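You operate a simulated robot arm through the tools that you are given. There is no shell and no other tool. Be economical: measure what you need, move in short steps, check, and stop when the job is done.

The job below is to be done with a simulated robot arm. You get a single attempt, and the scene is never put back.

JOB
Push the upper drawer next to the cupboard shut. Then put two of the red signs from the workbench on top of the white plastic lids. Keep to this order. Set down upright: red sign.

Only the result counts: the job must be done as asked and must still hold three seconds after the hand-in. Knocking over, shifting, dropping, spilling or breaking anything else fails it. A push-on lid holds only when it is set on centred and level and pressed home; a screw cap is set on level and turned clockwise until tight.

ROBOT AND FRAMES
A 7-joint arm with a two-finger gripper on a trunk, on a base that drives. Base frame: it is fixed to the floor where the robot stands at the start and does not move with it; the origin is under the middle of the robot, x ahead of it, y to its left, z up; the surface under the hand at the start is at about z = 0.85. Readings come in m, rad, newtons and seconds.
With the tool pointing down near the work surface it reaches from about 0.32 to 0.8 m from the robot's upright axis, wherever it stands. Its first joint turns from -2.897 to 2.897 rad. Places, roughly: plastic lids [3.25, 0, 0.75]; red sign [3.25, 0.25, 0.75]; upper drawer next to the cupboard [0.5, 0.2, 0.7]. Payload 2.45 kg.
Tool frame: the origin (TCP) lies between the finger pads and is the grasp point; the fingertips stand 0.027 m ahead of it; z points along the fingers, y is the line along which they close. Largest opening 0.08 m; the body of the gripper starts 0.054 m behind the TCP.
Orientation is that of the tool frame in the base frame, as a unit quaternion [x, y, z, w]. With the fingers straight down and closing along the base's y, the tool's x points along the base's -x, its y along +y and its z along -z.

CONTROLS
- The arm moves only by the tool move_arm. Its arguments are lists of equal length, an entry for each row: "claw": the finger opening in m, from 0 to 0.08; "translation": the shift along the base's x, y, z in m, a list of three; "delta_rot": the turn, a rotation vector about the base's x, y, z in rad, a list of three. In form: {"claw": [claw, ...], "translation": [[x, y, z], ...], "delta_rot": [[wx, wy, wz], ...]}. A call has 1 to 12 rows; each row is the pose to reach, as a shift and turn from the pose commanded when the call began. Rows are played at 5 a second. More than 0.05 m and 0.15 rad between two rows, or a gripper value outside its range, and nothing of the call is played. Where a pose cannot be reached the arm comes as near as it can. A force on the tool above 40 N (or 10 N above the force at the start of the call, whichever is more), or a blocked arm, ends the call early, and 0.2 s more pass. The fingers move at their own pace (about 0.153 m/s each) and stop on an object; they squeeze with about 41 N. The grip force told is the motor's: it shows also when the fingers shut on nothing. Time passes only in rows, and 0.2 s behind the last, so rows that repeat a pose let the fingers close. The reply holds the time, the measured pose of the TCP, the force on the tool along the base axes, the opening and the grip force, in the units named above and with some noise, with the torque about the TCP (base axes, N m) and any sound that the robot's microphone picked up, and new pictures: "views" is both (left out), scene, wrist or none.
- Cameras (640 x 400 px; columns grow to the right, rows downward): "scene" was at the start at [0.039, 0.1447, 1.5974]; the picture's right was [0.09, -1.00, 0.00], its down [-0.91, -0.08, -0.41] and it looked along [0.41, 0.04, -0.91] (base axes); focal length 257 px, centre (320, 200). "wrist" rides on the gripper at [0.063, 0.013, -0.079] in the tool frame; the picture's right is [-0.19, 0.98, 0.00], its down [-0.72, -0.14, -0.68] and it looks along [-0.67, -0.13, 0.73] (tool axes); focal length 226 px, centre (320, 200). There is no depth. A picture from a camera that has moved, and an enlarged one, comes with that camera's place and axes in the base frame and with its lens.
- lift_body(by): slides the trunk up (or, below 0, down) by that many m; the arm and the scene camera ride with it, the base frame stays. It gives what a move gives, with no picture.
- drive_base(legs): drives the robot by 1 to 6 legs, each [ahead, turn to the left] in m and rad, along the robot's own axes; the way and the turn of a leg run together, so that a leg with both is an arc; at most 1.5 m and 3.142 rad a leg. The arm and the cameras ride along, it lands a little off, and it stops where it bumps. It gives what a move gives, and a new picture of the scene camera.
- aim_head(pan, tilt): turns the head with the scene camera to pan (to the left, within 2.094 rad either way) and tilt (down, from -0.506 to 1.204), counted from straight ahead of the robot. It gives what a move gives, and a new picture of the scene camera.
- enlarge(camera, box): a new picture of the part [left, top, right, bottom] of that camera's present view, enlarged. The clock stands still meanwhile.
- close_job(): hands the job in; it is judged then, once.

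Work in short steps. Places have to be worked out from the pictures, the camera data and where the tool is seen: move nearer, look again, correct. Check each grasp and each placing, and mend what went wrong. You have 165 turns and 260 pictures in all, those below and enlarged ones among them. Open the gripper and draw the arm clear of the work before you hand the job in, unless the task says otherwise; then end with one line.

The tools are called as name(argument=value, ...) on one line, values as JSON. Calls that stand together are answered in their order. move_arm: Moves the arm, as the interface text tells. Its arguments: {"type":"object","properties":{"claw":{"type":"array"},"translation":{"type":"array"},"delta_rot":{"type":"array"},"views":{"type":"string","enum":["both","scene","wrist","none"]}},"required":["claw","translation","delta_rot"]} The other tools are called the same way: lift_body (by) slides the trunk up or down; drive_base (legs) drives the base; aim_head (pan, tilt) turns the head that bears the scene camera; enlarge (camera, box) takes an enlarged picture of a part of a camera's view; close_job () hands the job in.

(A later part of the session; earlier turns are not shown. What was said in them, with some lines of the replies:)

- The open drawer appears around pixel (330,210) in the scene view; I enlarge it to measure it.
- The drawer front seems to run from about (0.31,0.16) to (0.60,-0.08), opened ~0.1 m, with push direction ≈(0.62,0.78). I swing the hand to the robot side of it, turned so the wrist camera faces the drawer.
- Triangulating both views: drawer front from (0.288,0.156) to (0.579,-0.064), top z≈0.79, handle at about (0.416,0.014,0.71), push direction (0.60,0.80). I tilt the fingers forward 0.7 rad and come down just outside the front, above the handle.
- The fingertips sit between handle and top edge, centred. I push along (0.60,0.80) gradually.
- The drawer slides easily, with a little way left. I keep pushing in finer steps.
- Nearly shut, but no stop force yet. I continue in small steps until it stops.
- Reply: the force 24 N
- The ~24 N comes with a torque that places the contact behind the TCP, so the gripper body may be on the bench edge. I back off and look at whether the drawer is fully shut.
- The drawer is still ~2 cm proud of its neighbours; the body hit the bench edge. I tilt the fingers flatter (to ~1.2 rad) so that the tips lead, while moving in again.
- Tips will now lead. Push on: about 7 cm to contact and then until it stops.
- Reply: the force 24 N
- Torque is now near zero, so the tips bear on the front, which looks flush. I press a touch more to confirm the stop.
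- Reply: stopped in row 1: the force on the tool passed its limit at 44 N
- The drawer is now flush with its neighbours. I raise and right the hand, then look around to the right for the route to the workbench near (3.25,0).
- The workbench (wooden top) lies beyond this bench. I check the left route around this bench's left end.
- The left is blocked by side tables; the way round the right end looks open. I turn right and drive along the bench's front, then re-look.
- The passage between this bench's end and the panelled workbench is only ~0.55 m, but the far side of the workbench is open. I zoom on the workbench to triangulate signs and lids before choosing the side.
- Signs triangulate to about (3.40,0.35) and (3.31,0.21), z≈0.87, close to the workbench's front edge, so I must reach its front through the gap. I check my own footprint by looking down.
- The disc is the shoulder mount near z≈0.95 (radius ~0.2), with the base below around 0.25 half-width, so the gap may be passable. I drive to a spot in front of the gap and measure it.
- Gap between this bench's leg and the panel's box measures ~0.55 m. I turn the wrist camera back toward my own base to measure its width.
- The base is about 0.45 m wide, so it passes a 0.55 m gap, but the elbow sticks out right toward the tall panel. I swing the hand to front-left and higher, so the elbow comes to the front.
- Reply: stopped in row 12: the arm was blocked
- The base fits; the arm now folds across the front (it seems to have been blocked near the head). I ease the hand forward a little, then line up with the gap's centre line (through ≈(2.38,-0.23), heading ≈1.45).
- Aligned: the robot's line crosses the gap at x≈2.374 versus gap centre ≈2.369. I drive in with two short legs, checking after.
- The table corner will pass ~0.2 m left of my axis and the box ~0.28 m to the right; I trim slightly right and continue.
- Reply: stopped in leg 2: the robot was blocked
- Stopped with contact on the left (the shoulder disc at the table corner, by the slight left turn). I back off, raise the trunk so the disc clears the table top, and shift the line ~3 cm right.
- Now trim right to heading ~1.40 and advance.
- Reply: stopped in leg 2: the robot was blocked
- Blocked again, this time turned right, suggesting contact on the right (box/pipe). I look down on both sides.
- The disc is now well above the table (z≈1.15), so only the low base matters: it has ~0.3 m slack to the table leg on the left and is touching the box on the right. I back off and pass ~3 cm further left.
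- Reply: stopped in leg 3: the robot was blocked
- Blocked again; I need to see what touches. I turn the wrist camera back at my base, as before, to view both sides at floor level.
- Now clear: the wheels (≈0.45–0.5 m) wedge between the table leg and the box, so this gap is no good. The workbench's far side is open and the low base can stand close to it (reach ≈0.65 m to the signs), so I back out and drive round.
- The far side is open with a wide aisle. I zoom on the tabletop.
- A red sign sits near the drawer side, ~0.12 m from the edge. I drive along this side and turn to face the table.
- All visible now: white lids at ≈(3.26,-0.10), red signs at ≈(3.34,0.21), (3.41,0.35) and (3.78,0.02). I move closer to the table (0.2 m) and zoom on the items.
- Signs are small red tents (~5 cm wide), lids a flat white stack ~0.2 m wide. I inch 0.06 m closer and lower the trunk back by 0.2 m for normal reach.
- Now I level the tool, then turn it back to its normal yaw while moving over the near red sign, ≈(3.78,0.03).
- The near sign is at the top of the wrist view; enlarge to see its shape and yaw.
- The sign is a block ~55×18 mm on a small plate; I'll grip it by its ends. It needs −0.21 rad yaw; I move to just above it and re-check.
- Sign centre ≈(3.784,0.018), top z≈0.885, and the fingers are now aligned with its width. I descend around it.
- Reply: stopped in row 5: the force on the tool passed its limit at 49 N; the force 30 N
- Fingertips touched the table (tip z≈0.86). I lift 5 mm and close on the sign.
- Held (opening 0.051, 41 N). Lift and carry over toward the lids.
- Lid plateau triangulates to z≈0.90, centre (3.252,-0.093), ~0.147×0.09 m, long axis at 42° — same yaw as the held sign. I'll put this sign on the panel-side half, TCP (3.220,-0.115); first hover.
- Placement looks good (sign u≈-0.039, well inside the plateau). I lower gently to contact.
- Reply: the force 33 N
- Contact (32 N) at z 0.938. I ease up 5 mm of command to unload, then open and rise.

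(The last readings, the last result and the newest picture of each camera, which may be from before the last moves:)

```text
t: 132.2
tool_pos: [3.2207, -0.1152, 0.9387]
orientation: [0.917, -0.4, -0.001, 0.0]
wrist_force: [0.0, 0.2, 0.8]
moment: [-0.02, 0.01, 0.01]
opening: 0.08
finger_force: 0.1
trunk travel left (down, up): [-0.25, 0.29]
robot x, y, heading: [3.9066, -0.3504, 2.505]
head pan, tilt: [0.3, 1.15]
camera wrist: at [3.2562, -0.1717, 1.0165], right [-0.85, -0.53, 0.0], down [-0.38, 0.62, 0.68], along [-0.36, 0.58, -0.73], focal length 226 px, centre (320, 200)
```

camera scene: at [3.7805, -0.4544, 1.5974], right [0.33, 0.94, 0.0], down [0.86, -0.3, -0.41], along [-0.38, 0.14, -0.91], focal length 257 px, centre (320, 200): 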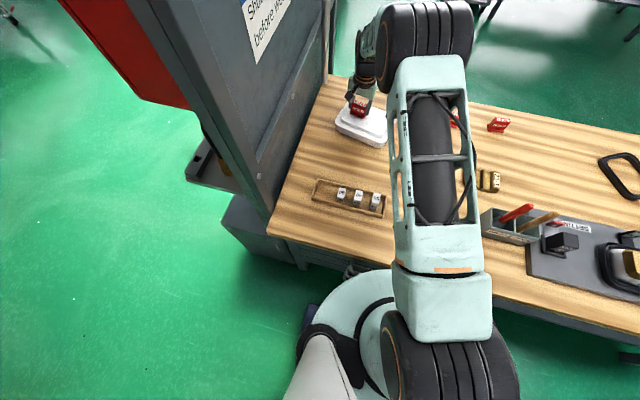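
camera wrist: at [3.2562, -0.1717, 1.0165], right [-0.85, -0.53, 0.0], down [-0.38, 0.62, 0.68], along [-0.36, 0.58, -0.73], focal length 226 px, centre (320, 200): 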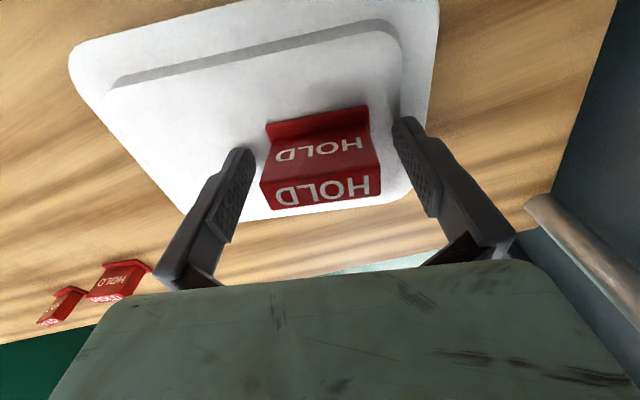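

Released and standing. I rise and move toward the next sign at ≈(3.337,0.213).

move_arm(claw=[0.08, 0.08, 0.08, 0.08, 0.08, 0.08, 0.08, 0.08], translation=[[0, 0, 0.04], [0, 0, 0.08], [0, 0, 0.11], [0.02, 0.045, 0.12], [0.04, 0.09, 0.12], [0.06, 0.135, 0.12], [0.075, 0.18, 0.12], [0.09, 0.22, 0.12]], delta_rot=[[0, 0, 0], [0, 0, 0], [0, 0, 0], [0, 0, 0], [0, 0, 0], [0, 0, 0], [0, 0, 0], [0, 0, 0]])

enlarge(camera="scene", box=[320, 70, 540, 170])

```text
refused: row 4 steps farther than a row can; nothing moved
```

```text
2.91 times, centred on (430, 120) of scene
camera zoom: at [3.781, -0.4542, 1.5975], right [0.33, 0.94, 0.0], down [0.86, -0.3, -0.41], along [-0.38, 0.14, -0.91], focal length 748 px, centre (0, 433)
```

zoom: 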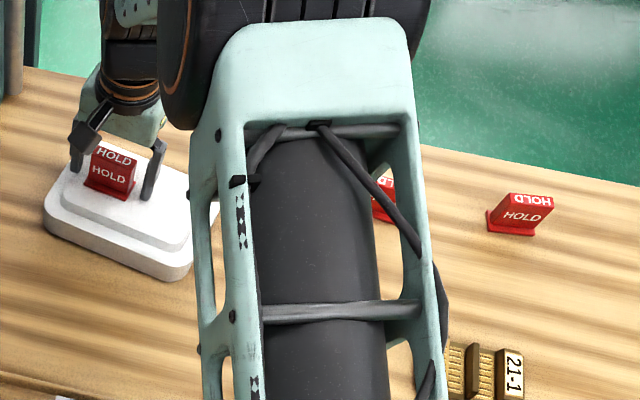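

A row was too long; I resend with smaller steps.

move_arm(claw=[0.08, 0.08, 0.08, 0.08, 0.08, 0.08, 0.08, 0.08, 0.08], translation=[[0, 0, 0.04], [0, 0, 0.08], [0, 0, 0.12], [0.015, 0.04, 0.12], [0.03, 0.08, 0.12], [0.045, 0.12, 0.12], [0.06, 0.16, 0.12], [0.075, 0.2, 0.12], [0.09, 0.22, 0.12]], delta_rot=[[0, 0, 0], [0, 0, 0], [0, 0, 0], [0, 0, 0], [0, 0, 0], [0, 0, 0], [0, 0, 0], [0, 0, 0], [0, 0, 0]])

enlarge(camera="scene", box=[320, 70, 540, 170])

enlarge(camera="wrist", box=[200, 0, 440, 150])

```text
t: 134.2
tool_pos: [3.3114, 0.1061, 1.0555]
orientation: [0.917, -0.399, -0.001, -0.001]
wrist_force: [-1.0, 1.3, 0.2]
moment: [0.01, 0.03, 0.01]
opening: 0.0801
finger_force: 0.0
trunk travel left (down, up): [-0.25, 0.29]
robot x, y, heading: [3.9044, -0.3482, 2.508]
head pan, tilt: [0.3, 1.15]
camera scene: at [3.7812, -0.4537, 1.5976], right [0.33, 0.94, 0.0], down [0.86, -0.3, -0.41], along [-0.39, 0.14, -0.91], focal length 257 px, centre (320, 200)
camera wrist: at [3.3464, 0.0483, 1.1347], right [-0.85, -0.53, 0.0], down [-0.38, 0.62, 0.68], along [-0.36, 0.58, -0.73], focal length 226 px, centre (320, 200)
```

scene: 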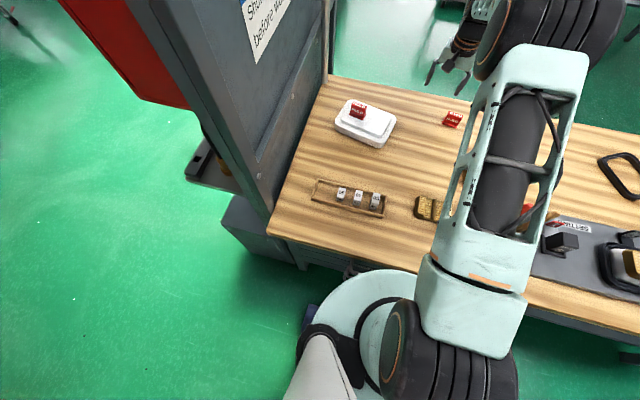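
wrist: 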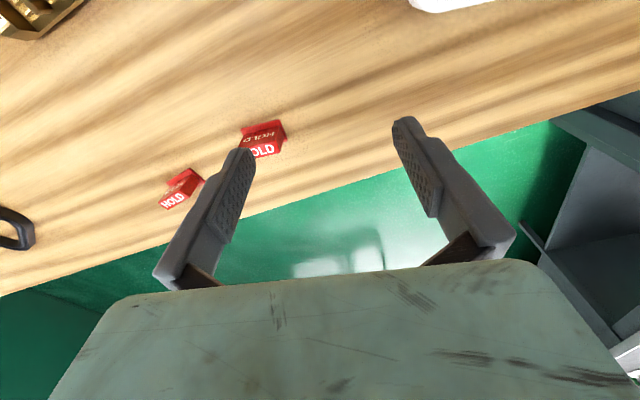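

```text
2.91 times, centred on (430, 120) of scene
camera zoom: at [3.7812, -0.4537, 1.5976], right [0.33, 0.94, 0.0], down [0.86, -0.3, -0.41], along [-0.39, 0.14, -0.91], focal length 748 px, centre (0, 433)
```

zoom: 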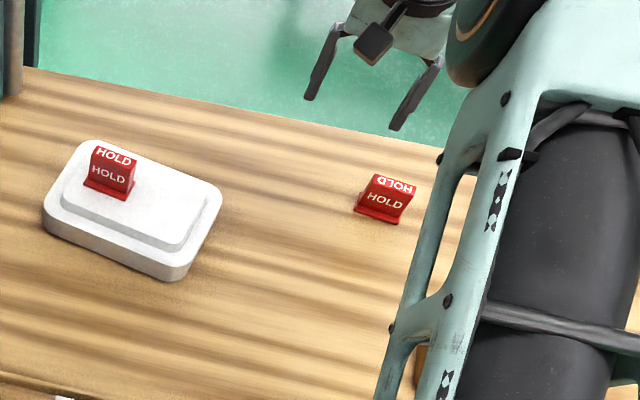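

```text
2.67 times, centred on (320, 75) of wrist
camera zoom: at [3.3464, 0.0483, 1.1347], right [-0.85, -0.53, 0.0], down [-0.38, 0.62, 0.68], along [-0.36, 0.58, -0.73], focal length 603 px, centre (320, 533)
```

zoom: 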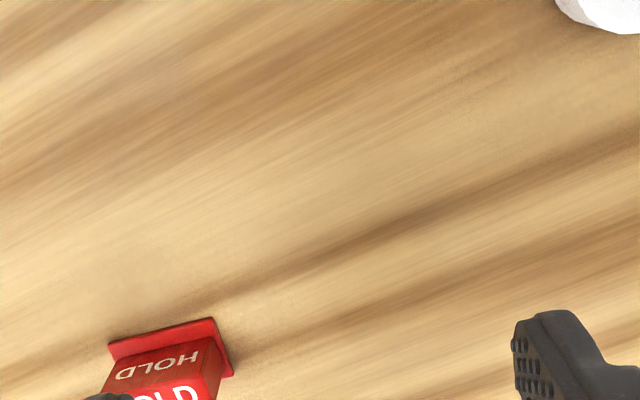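

First sign stands well on the lid. Sign 2 centre ≈(3.329,0.2095), yaw 45.8°; I move above it, turned +0.05 rad.

move_arm(claw=[0.08, 0.08, 0.08, 0.08], translation=[[0.006, 0.035, 0], [0.012, 0.07, 0], [0.0175, 0.103, -0.02], [0.0175, 0.103, -0.055]], delta_rot=[[0, 0, 0.02], [0, 0, 0.035], [0, 0, 0.05], [0, 0, 0.05]], views="wrist")

enlarge(camera="wrist", box=[200, 0, 440, 150])

```text
t: 135.2
tool_pos: [3.3291, 0.2091, 1.0012]
orientation: [0.926, -0.376, -0.001, -0.001]
wrist_force: [0.4, 0.1, -0.1]
moment: [0.01, 0.01, -0.02]
opening: 0.08
finger_force: 0.0
trunk travel left (down, up): [-0.25, 0.29]
robot x, y, heading: [3.9036, -0.3493, 2.504]
head pan, tilt: [0.3, 1.15]
camera wrist: at [3.3671, 0.1535, 1.0792], right [-0.82, -0.57, 0.0], down [-0.41, 0.6, 0.68], along [-0.39, 0.56, -0.73], focal length 226 px, centre (320, 200)
```

wrist: 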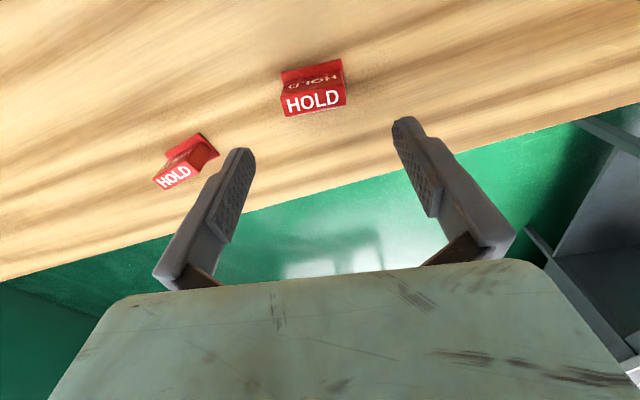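

```text
2.67 times, centred on (320, 75) of wrist
camera zoom: at [3.3671, 0.1535, 1.0792], right [-0.82, -0.57, 0.0], down [-0.41, 0.6, 0.68], along [-0.39, 0.56, -0.73], focal length 603 px, centre (320, 533)
```

zoom: 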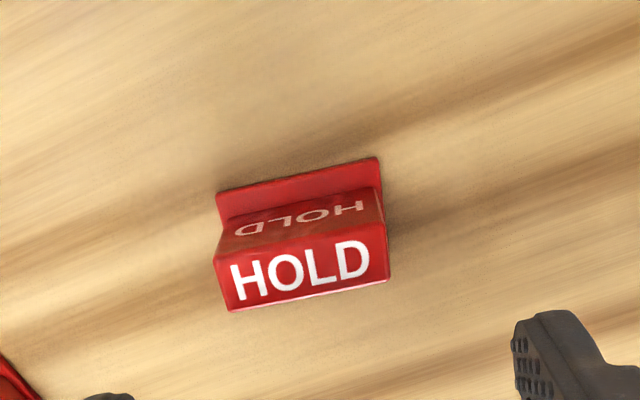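

Aligned; the sign is ~6 mm to the +x,+y side. I correct and descend to z≈0.893.

move_arm(claw=[0.08, 0.08, 0.08, 0.08], translation=[[0.006, 0.002, -0.04], [0.006, 0.002, -0.08], [0.006, 0.002, -0.1], [0.006, 0.002, -0.108]], delta_rot=[[0, 0, 0], [0, 0, 0], [0, 0, 0], [0, 0, 0]], views="wrist")

```text
t: 136.2
tool_pos: [3.3357, 0.2084, 0.8954]
orientation: [0.926, -0.377, 0.0, 0.0]
wrist_force: [0.7, 0.9, -0.6]
moment: [-0.03, 0.01, -0.01]
opening: 0.08
finger_force: 0.0
trunk travel left (down, up): [-0.25, 0.29]
robot x, y, heading: [3.9072, -0.3475, 2.501]
head pan, tilt: [0.3, 1.15]
camera wrist: at [3.3736, 0.1547, 0.973], right [-0.82, -0.57, 0.0], down [-0.41, 0.6, 0.68], along [-0.39, 0.56, -0.73], focal length 226 px, centre (320, 200)
```

wrist: 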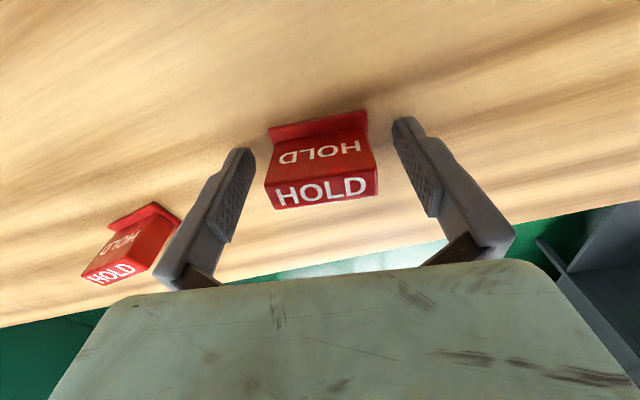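

Nicely centred. Close the fingers.

move_arm(claw=[0.065, 0.05, 0.04, 0.04, 0.04], translation=[[0, 0, -0.002], [0, 0, -0.002], [0, 0, -0.002], [0, 0, -0.002], [0, 0, -0.002]], delta_rot=[[0, 0, 0], [0, 0, 0], [0, 0, 0], [0, 0, 0], [0, 0, 0]], views="none")

move_arm(claw=[0.04, 0.04, 0.04, 0.04], translation=[[0, 0, 0.04], [0, 0, 0.08], [0, 0, 0.12], [0, 0, 0.16]], delta_rot=[[0, 0, 0], [0, 0, 0], [0, 0, 0], [0, 0, 0]], views="wrist")

```text
t: 137.4
tool_pos: [3.3366, 0.2105, 0.8935]
orientation: [0.926, -0.377, -0.001, 0.0]
wrist_force: [-0.7, 0.7, 0.5]
moment: [0.0, 0.05, -0.02]
opening: 0.0508
finger_force: 40.9
trunk travel left (down, up): [-0.25, 0.29]
robot x, y, heading: [3.9045, -0.3462, 2.506]
head pan, tilt: [0.3, 1.15]
```

```text
t: 138.4
tool_pos: [3.3336, 0.2105, 1.0539]
orientation: [0.927, -0.376, 0.0, 0.0]
wrist_force: [0.4, -0.3, -0.8]
moment: [0.0, -0.03, 0.01]
opening: 0.0508
finger_force: 41.6
trunk travel left (down, up): [-0.25, 0.29]
robot x, y, heading: [3.9045, -0.3481, 2.504]
head pan, tilt: [0.3, 1.15]
camera wrist: at [3.3717, 0.1565, 1.1324], right [-0.82, -0.57, 0.0], down [-0.41, 0.6, 0.68], along [-0.39, 0.56, -0.73], focal length 226 px, centre (320, 200)
```

wrist: 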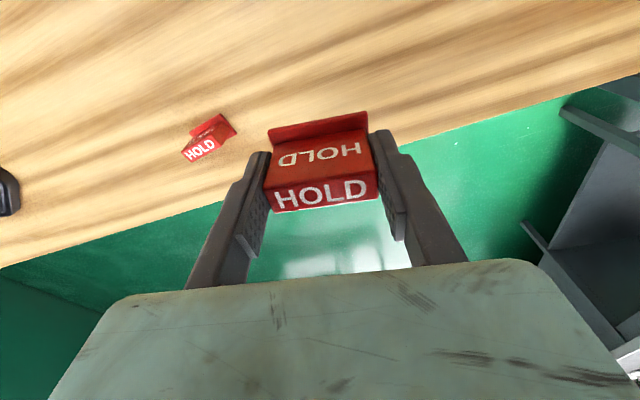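

Held. Carry to the other half of the lid, TCP ≈(3.279,-0.063), turning back −0.05 rad, hovering at z≈0.955.

move_arm(claw=[0.04, 0.04, 0.04, 0.04, 0.04, 0.04, 0.04, 0.04, 0.04, 0.04], translation=[[-0.008, -0.04, 0], [-0.016, -0.08, 0], [-0.024, -0.12, 0], [-0.032, -0.16, 0], [-0.04, -0.2, 0], [-0.048, -0.24, 0], [-0.0545, -0.2735, 0], [-0.0545, -0.2735, -0.04], [-0.0545, -0.2735, -0.08], [-0.0545, -0.2735, -0.098]], delta_rot=[[0, 0, -0.01], [0, 0, -0.02], [0, 0, -0.03], [0, 0, -0.04], [0, 0, -0.05], [0, 0, -0.05], [0, 0, -0.05], [0, 0, -0.05], [0, 0, -0.05], [0, 0, -0.05]])

enlarge(camera="scene", box=[300, 70, 440, 170])

```text
t: 140.6
tool_pos: [3.2787, -0.0644, 0.9532]
orientation: [0.917, -0.4, -0.001, -0.001]
wrist_force: [-0.1, -0.2, -0.1]
moment: [0.03, 0.0, -0.02]
opening: 0.051
finger_force: 40.7
trunk travel left (down, up): [-0.25, 0.29]
robot x, y, heading: [3.9058, -0.3491, 2.503]
head pan, tilt: [0.3, 1.15]
camera scene: at [3.7808, -0.4543, 1.5975], right [0.33, 0.94, 0.0], down [0.86, -0.3, -0.41], along [-0.38, 0.14, -0.91], focal length 257 px, centre (320, 200)
camera wrist: at [3.3144, -0.1211, 1.0312], right [-0.85, -0.53, 0.0], down [-0.38, 0.62, 0.68], along [-0.36, 0.58, -0.73], focal length 226 px, centre (320, 200)
```

scene: 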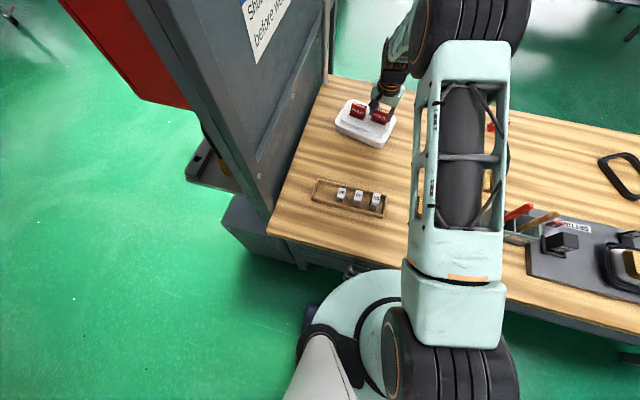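
wrist: 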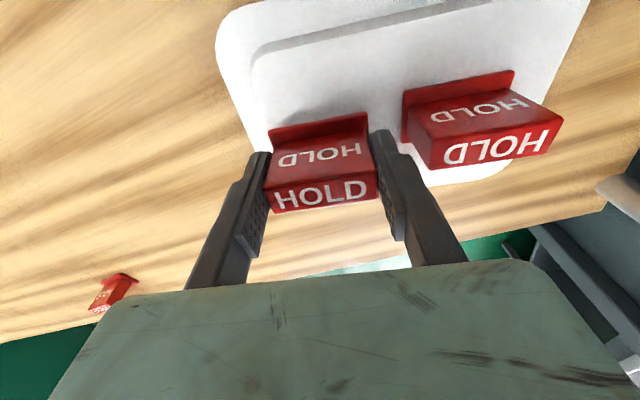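

```text
4.00 times, centred on (370, 120) of scene
camera zoom: at [3.7808, -0.4543, 1.5975], right [0.33, 0.94, 0.0], down [0.86, -0.3, -0.41], along [-0.38, 0.14, -0.91], focal length 1028 px, centre (120, 520)
```

zoom: 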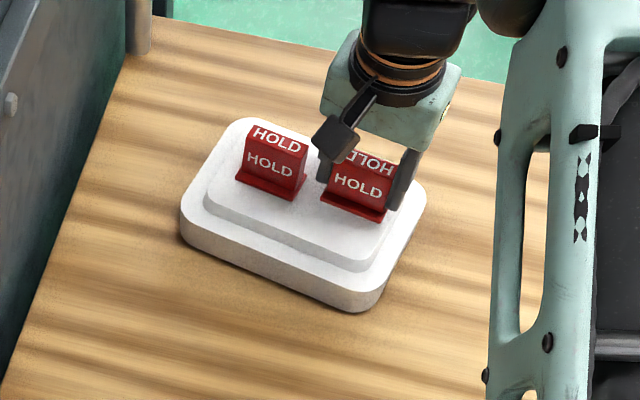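

Gap to the first sign is fine. I nudge 2 mm inward and lower to contact (~z 0.938).

move_arm(claw=[0.04, 0.04, 0.04, 0.04], translation=[[-0.0015, -0.0015, -0.005], [-0.0015, -0.0015, -0.01], [-0.0015, -0.0015, -0.014], [-0.0015, -0.0015, -0.0155]], delta_rot=[[0, 0, 0], [0, 0, 0], [0, 0, 0], [0, 0, 0]], views="wrist")

```text
t: 141.6
tool_pos: [3.2768, -0.0653, 0.9401]
orientation: [0.917, -0.4, -0.001, 0.0]
wrist_force: [-0.7, -0.1, 3.8]
moment: [0.01, -0.02, 0.01]
opening: 0.0506
finger_force: 41.4
trunk travel left (down, up): [-0.25, 0.29]
robot x, y, heading: [3.9068, -0.3486, 2.499]
head pan, tilt: [0.3, 1.15]
camera wrist: at [3.3127, -0.1216, 1.0184], right [-0.85, -0.53, 0.0], down [-0.38, 0.62, 0.68], along [-0.36, 0.58, -0.73], focal length 226 px, centre (320, 200)
```

wrist: 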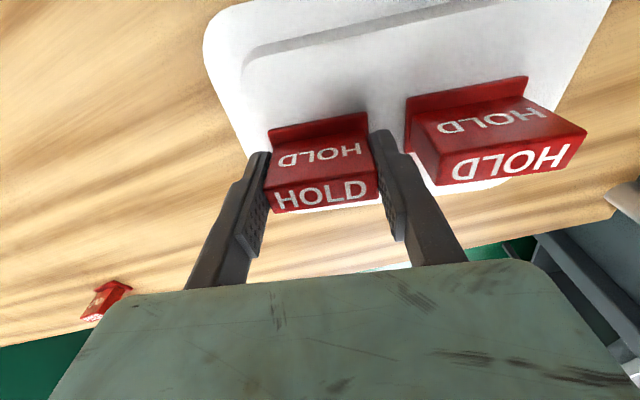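

Light contact (3.8 N). I open only to 0.064 and then rise straight up.

move_arm(claw=[0.055, 0.06, 0.064, 0.064], translation=[[0, 0, 0], [0, 0, 0], [0, 0, 0], [0, 0, 0]], delta_rot=[[0, 0, 0], [0, 0, 0], [0, 0, 0], [0, 0, 0]], views="wrist")

move_arm(claw=[0.064, 0.064, 0.064, 0.064, 0.064, 0.064], translation=[[0, 0, 0.02], [0, 0, 0.05], [0, 0, 0.09], [0, 0, 0.13], [0.03, 0, 0.15], [0.07, 0.0, 0.15]], delta_rot=[[0, 0, 0], [0, 0, 0], [0, 0, 0], [0, 0, 0], [0, 0, 0], [0, 0, 0]])

enlarge(camera="scene", box=[300, 70, 440, 170])

```text
t: 142.6
tool_pos: [3.2771, -0.0653, 0.9392]
orientation: [0.917, -0.399, -0.001, 0.0]
wrist_force: [-0.3, -0.7, 0.0]
moment: [-0.01, -0.01, 0.01]
opening: 0.0641
finger_force: 0.0
trunk travel left (down, up): [-0.25, 0.29]
robot x, y, heading: [3.9031, -0.3483, 2.5]
head pan, tilt: [0.3, 1.15]
camera wrist: at [3.3128, -0.1216, 1.0179], right [-0.85, -0.53, 0.0], down [-0.38, 0.62, 0.68], along [-0.36, 0.58, -0.73], focal length 226 px, centre (320, 200)
```

wrist: 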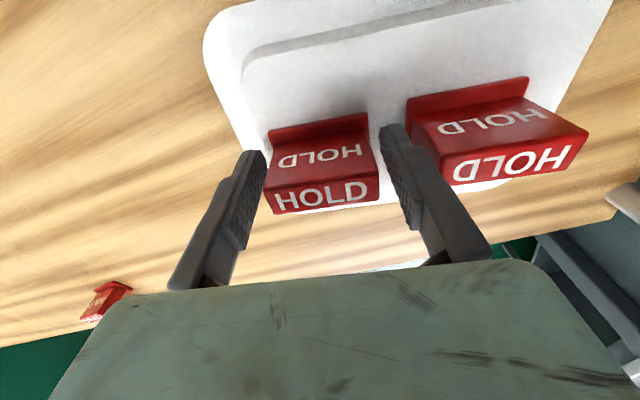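

```text
t: 144.0
tool_pos: [3.3477, -0.0672, 1.0907]
orientation: [0.917, -0.399, -0.001, 0.0]
wrist_force: [-0.4, -1.0, -0.5]
moment: [0.03, -0.01, 0.0]
opening: 0.064
finger_force: 0.1
trunk travel left (down, up): [-0.25, 0.29]
robot x, y, heading: [3.9061, -0.3476, 2.503]
head pan, tilt: [0.3, 1.15]
camera scene: at [3.7819, -0.4541, 1.5976], right [0.33, 0.94, 0.0], down [0.86, -0.3, -0.41], along [-0.39, 0.14, -0.91], focal length 257 px, centre (320, 200)
camera wrist: at [3.3826, -0.1237, 1.1698], right [-0.85, -0.53, 0.0], down [-0.38, 0.62, 0.68], along [-0.36, 0.58, -0.73], focal length 226 px, centre (320, 200)
```

scene: 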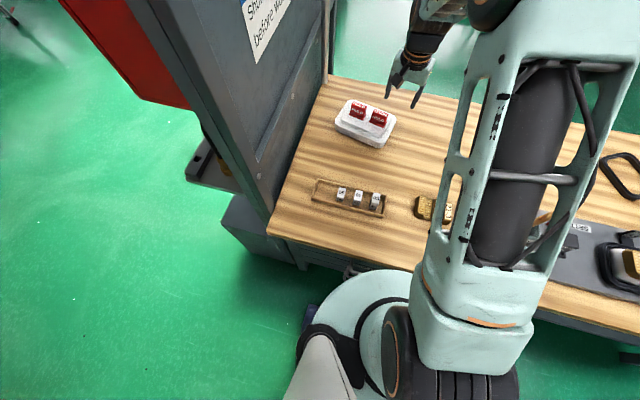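
wrist: 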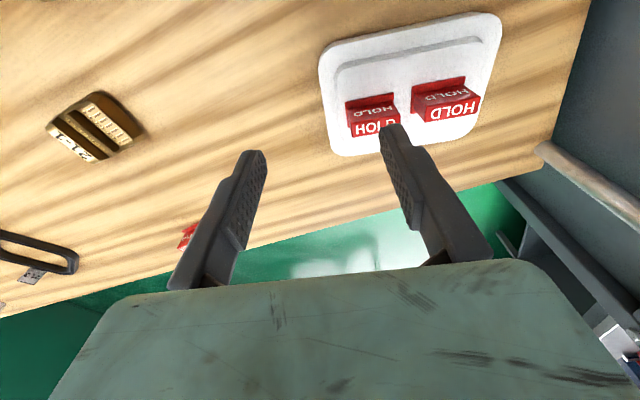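

```text
4.00 times, centred on (370, 120) of scene
camera zoom: at [3.7819, -0.4541, 1.5976], right [0.33, 0.94, 0.0], down [0.86, -0.3, -0.41], along [-0.39, 0.14, -0.91], focal length 1028 px, centre (120, 520)
```

zoom: 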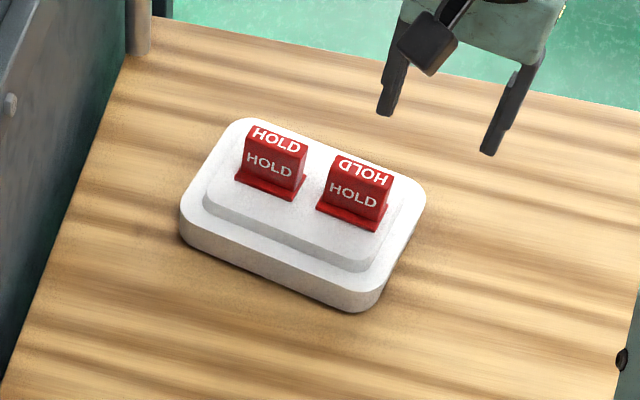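

Both red signs stand upright on the white lids, the drawer is shut, the gripper is open and clear. I hand in.

move_arm(claw=[0.08, 0.08, 0.08], translation=[[0.03, -0.01, 0.03], [0.06, -0.02, 0.06], [0.09, -0.03, 0.08]], delta_rot=[[0, 0, 0], [0, 0, 0], [0, 0, 0]], views="none")

close_job()

```text
t: 144.8
tool_pos: [3.4397, -0.096, 1.1708]
orientation: [0.916, -0.4, -0.002, -0.001]
wrist_force: [0.2, 0.4, -0.6]
moment: [-0.01, 0.01, 0.0]
opening: 0.0799
finger_force: 0.2
trunk travel left (down, up): [-0.25, 0.29]
robot x, y, heading: [3.9071, -0.3496, 2.498]
head pan, tilt: [0.3, 1.15]
```

```text
The job is handed in.
```

I pushed the upper drawer shut first, then set two red signs upright on the white plastic lids, and handed the job in with the gripper open and clear. On the way, the robot base bumped the first bench's table and the workbench's panel box a few times in a gap that was too narrow. I saw nothing moved or knocked over in the later pictures, but did not check the drawer again after driving off.
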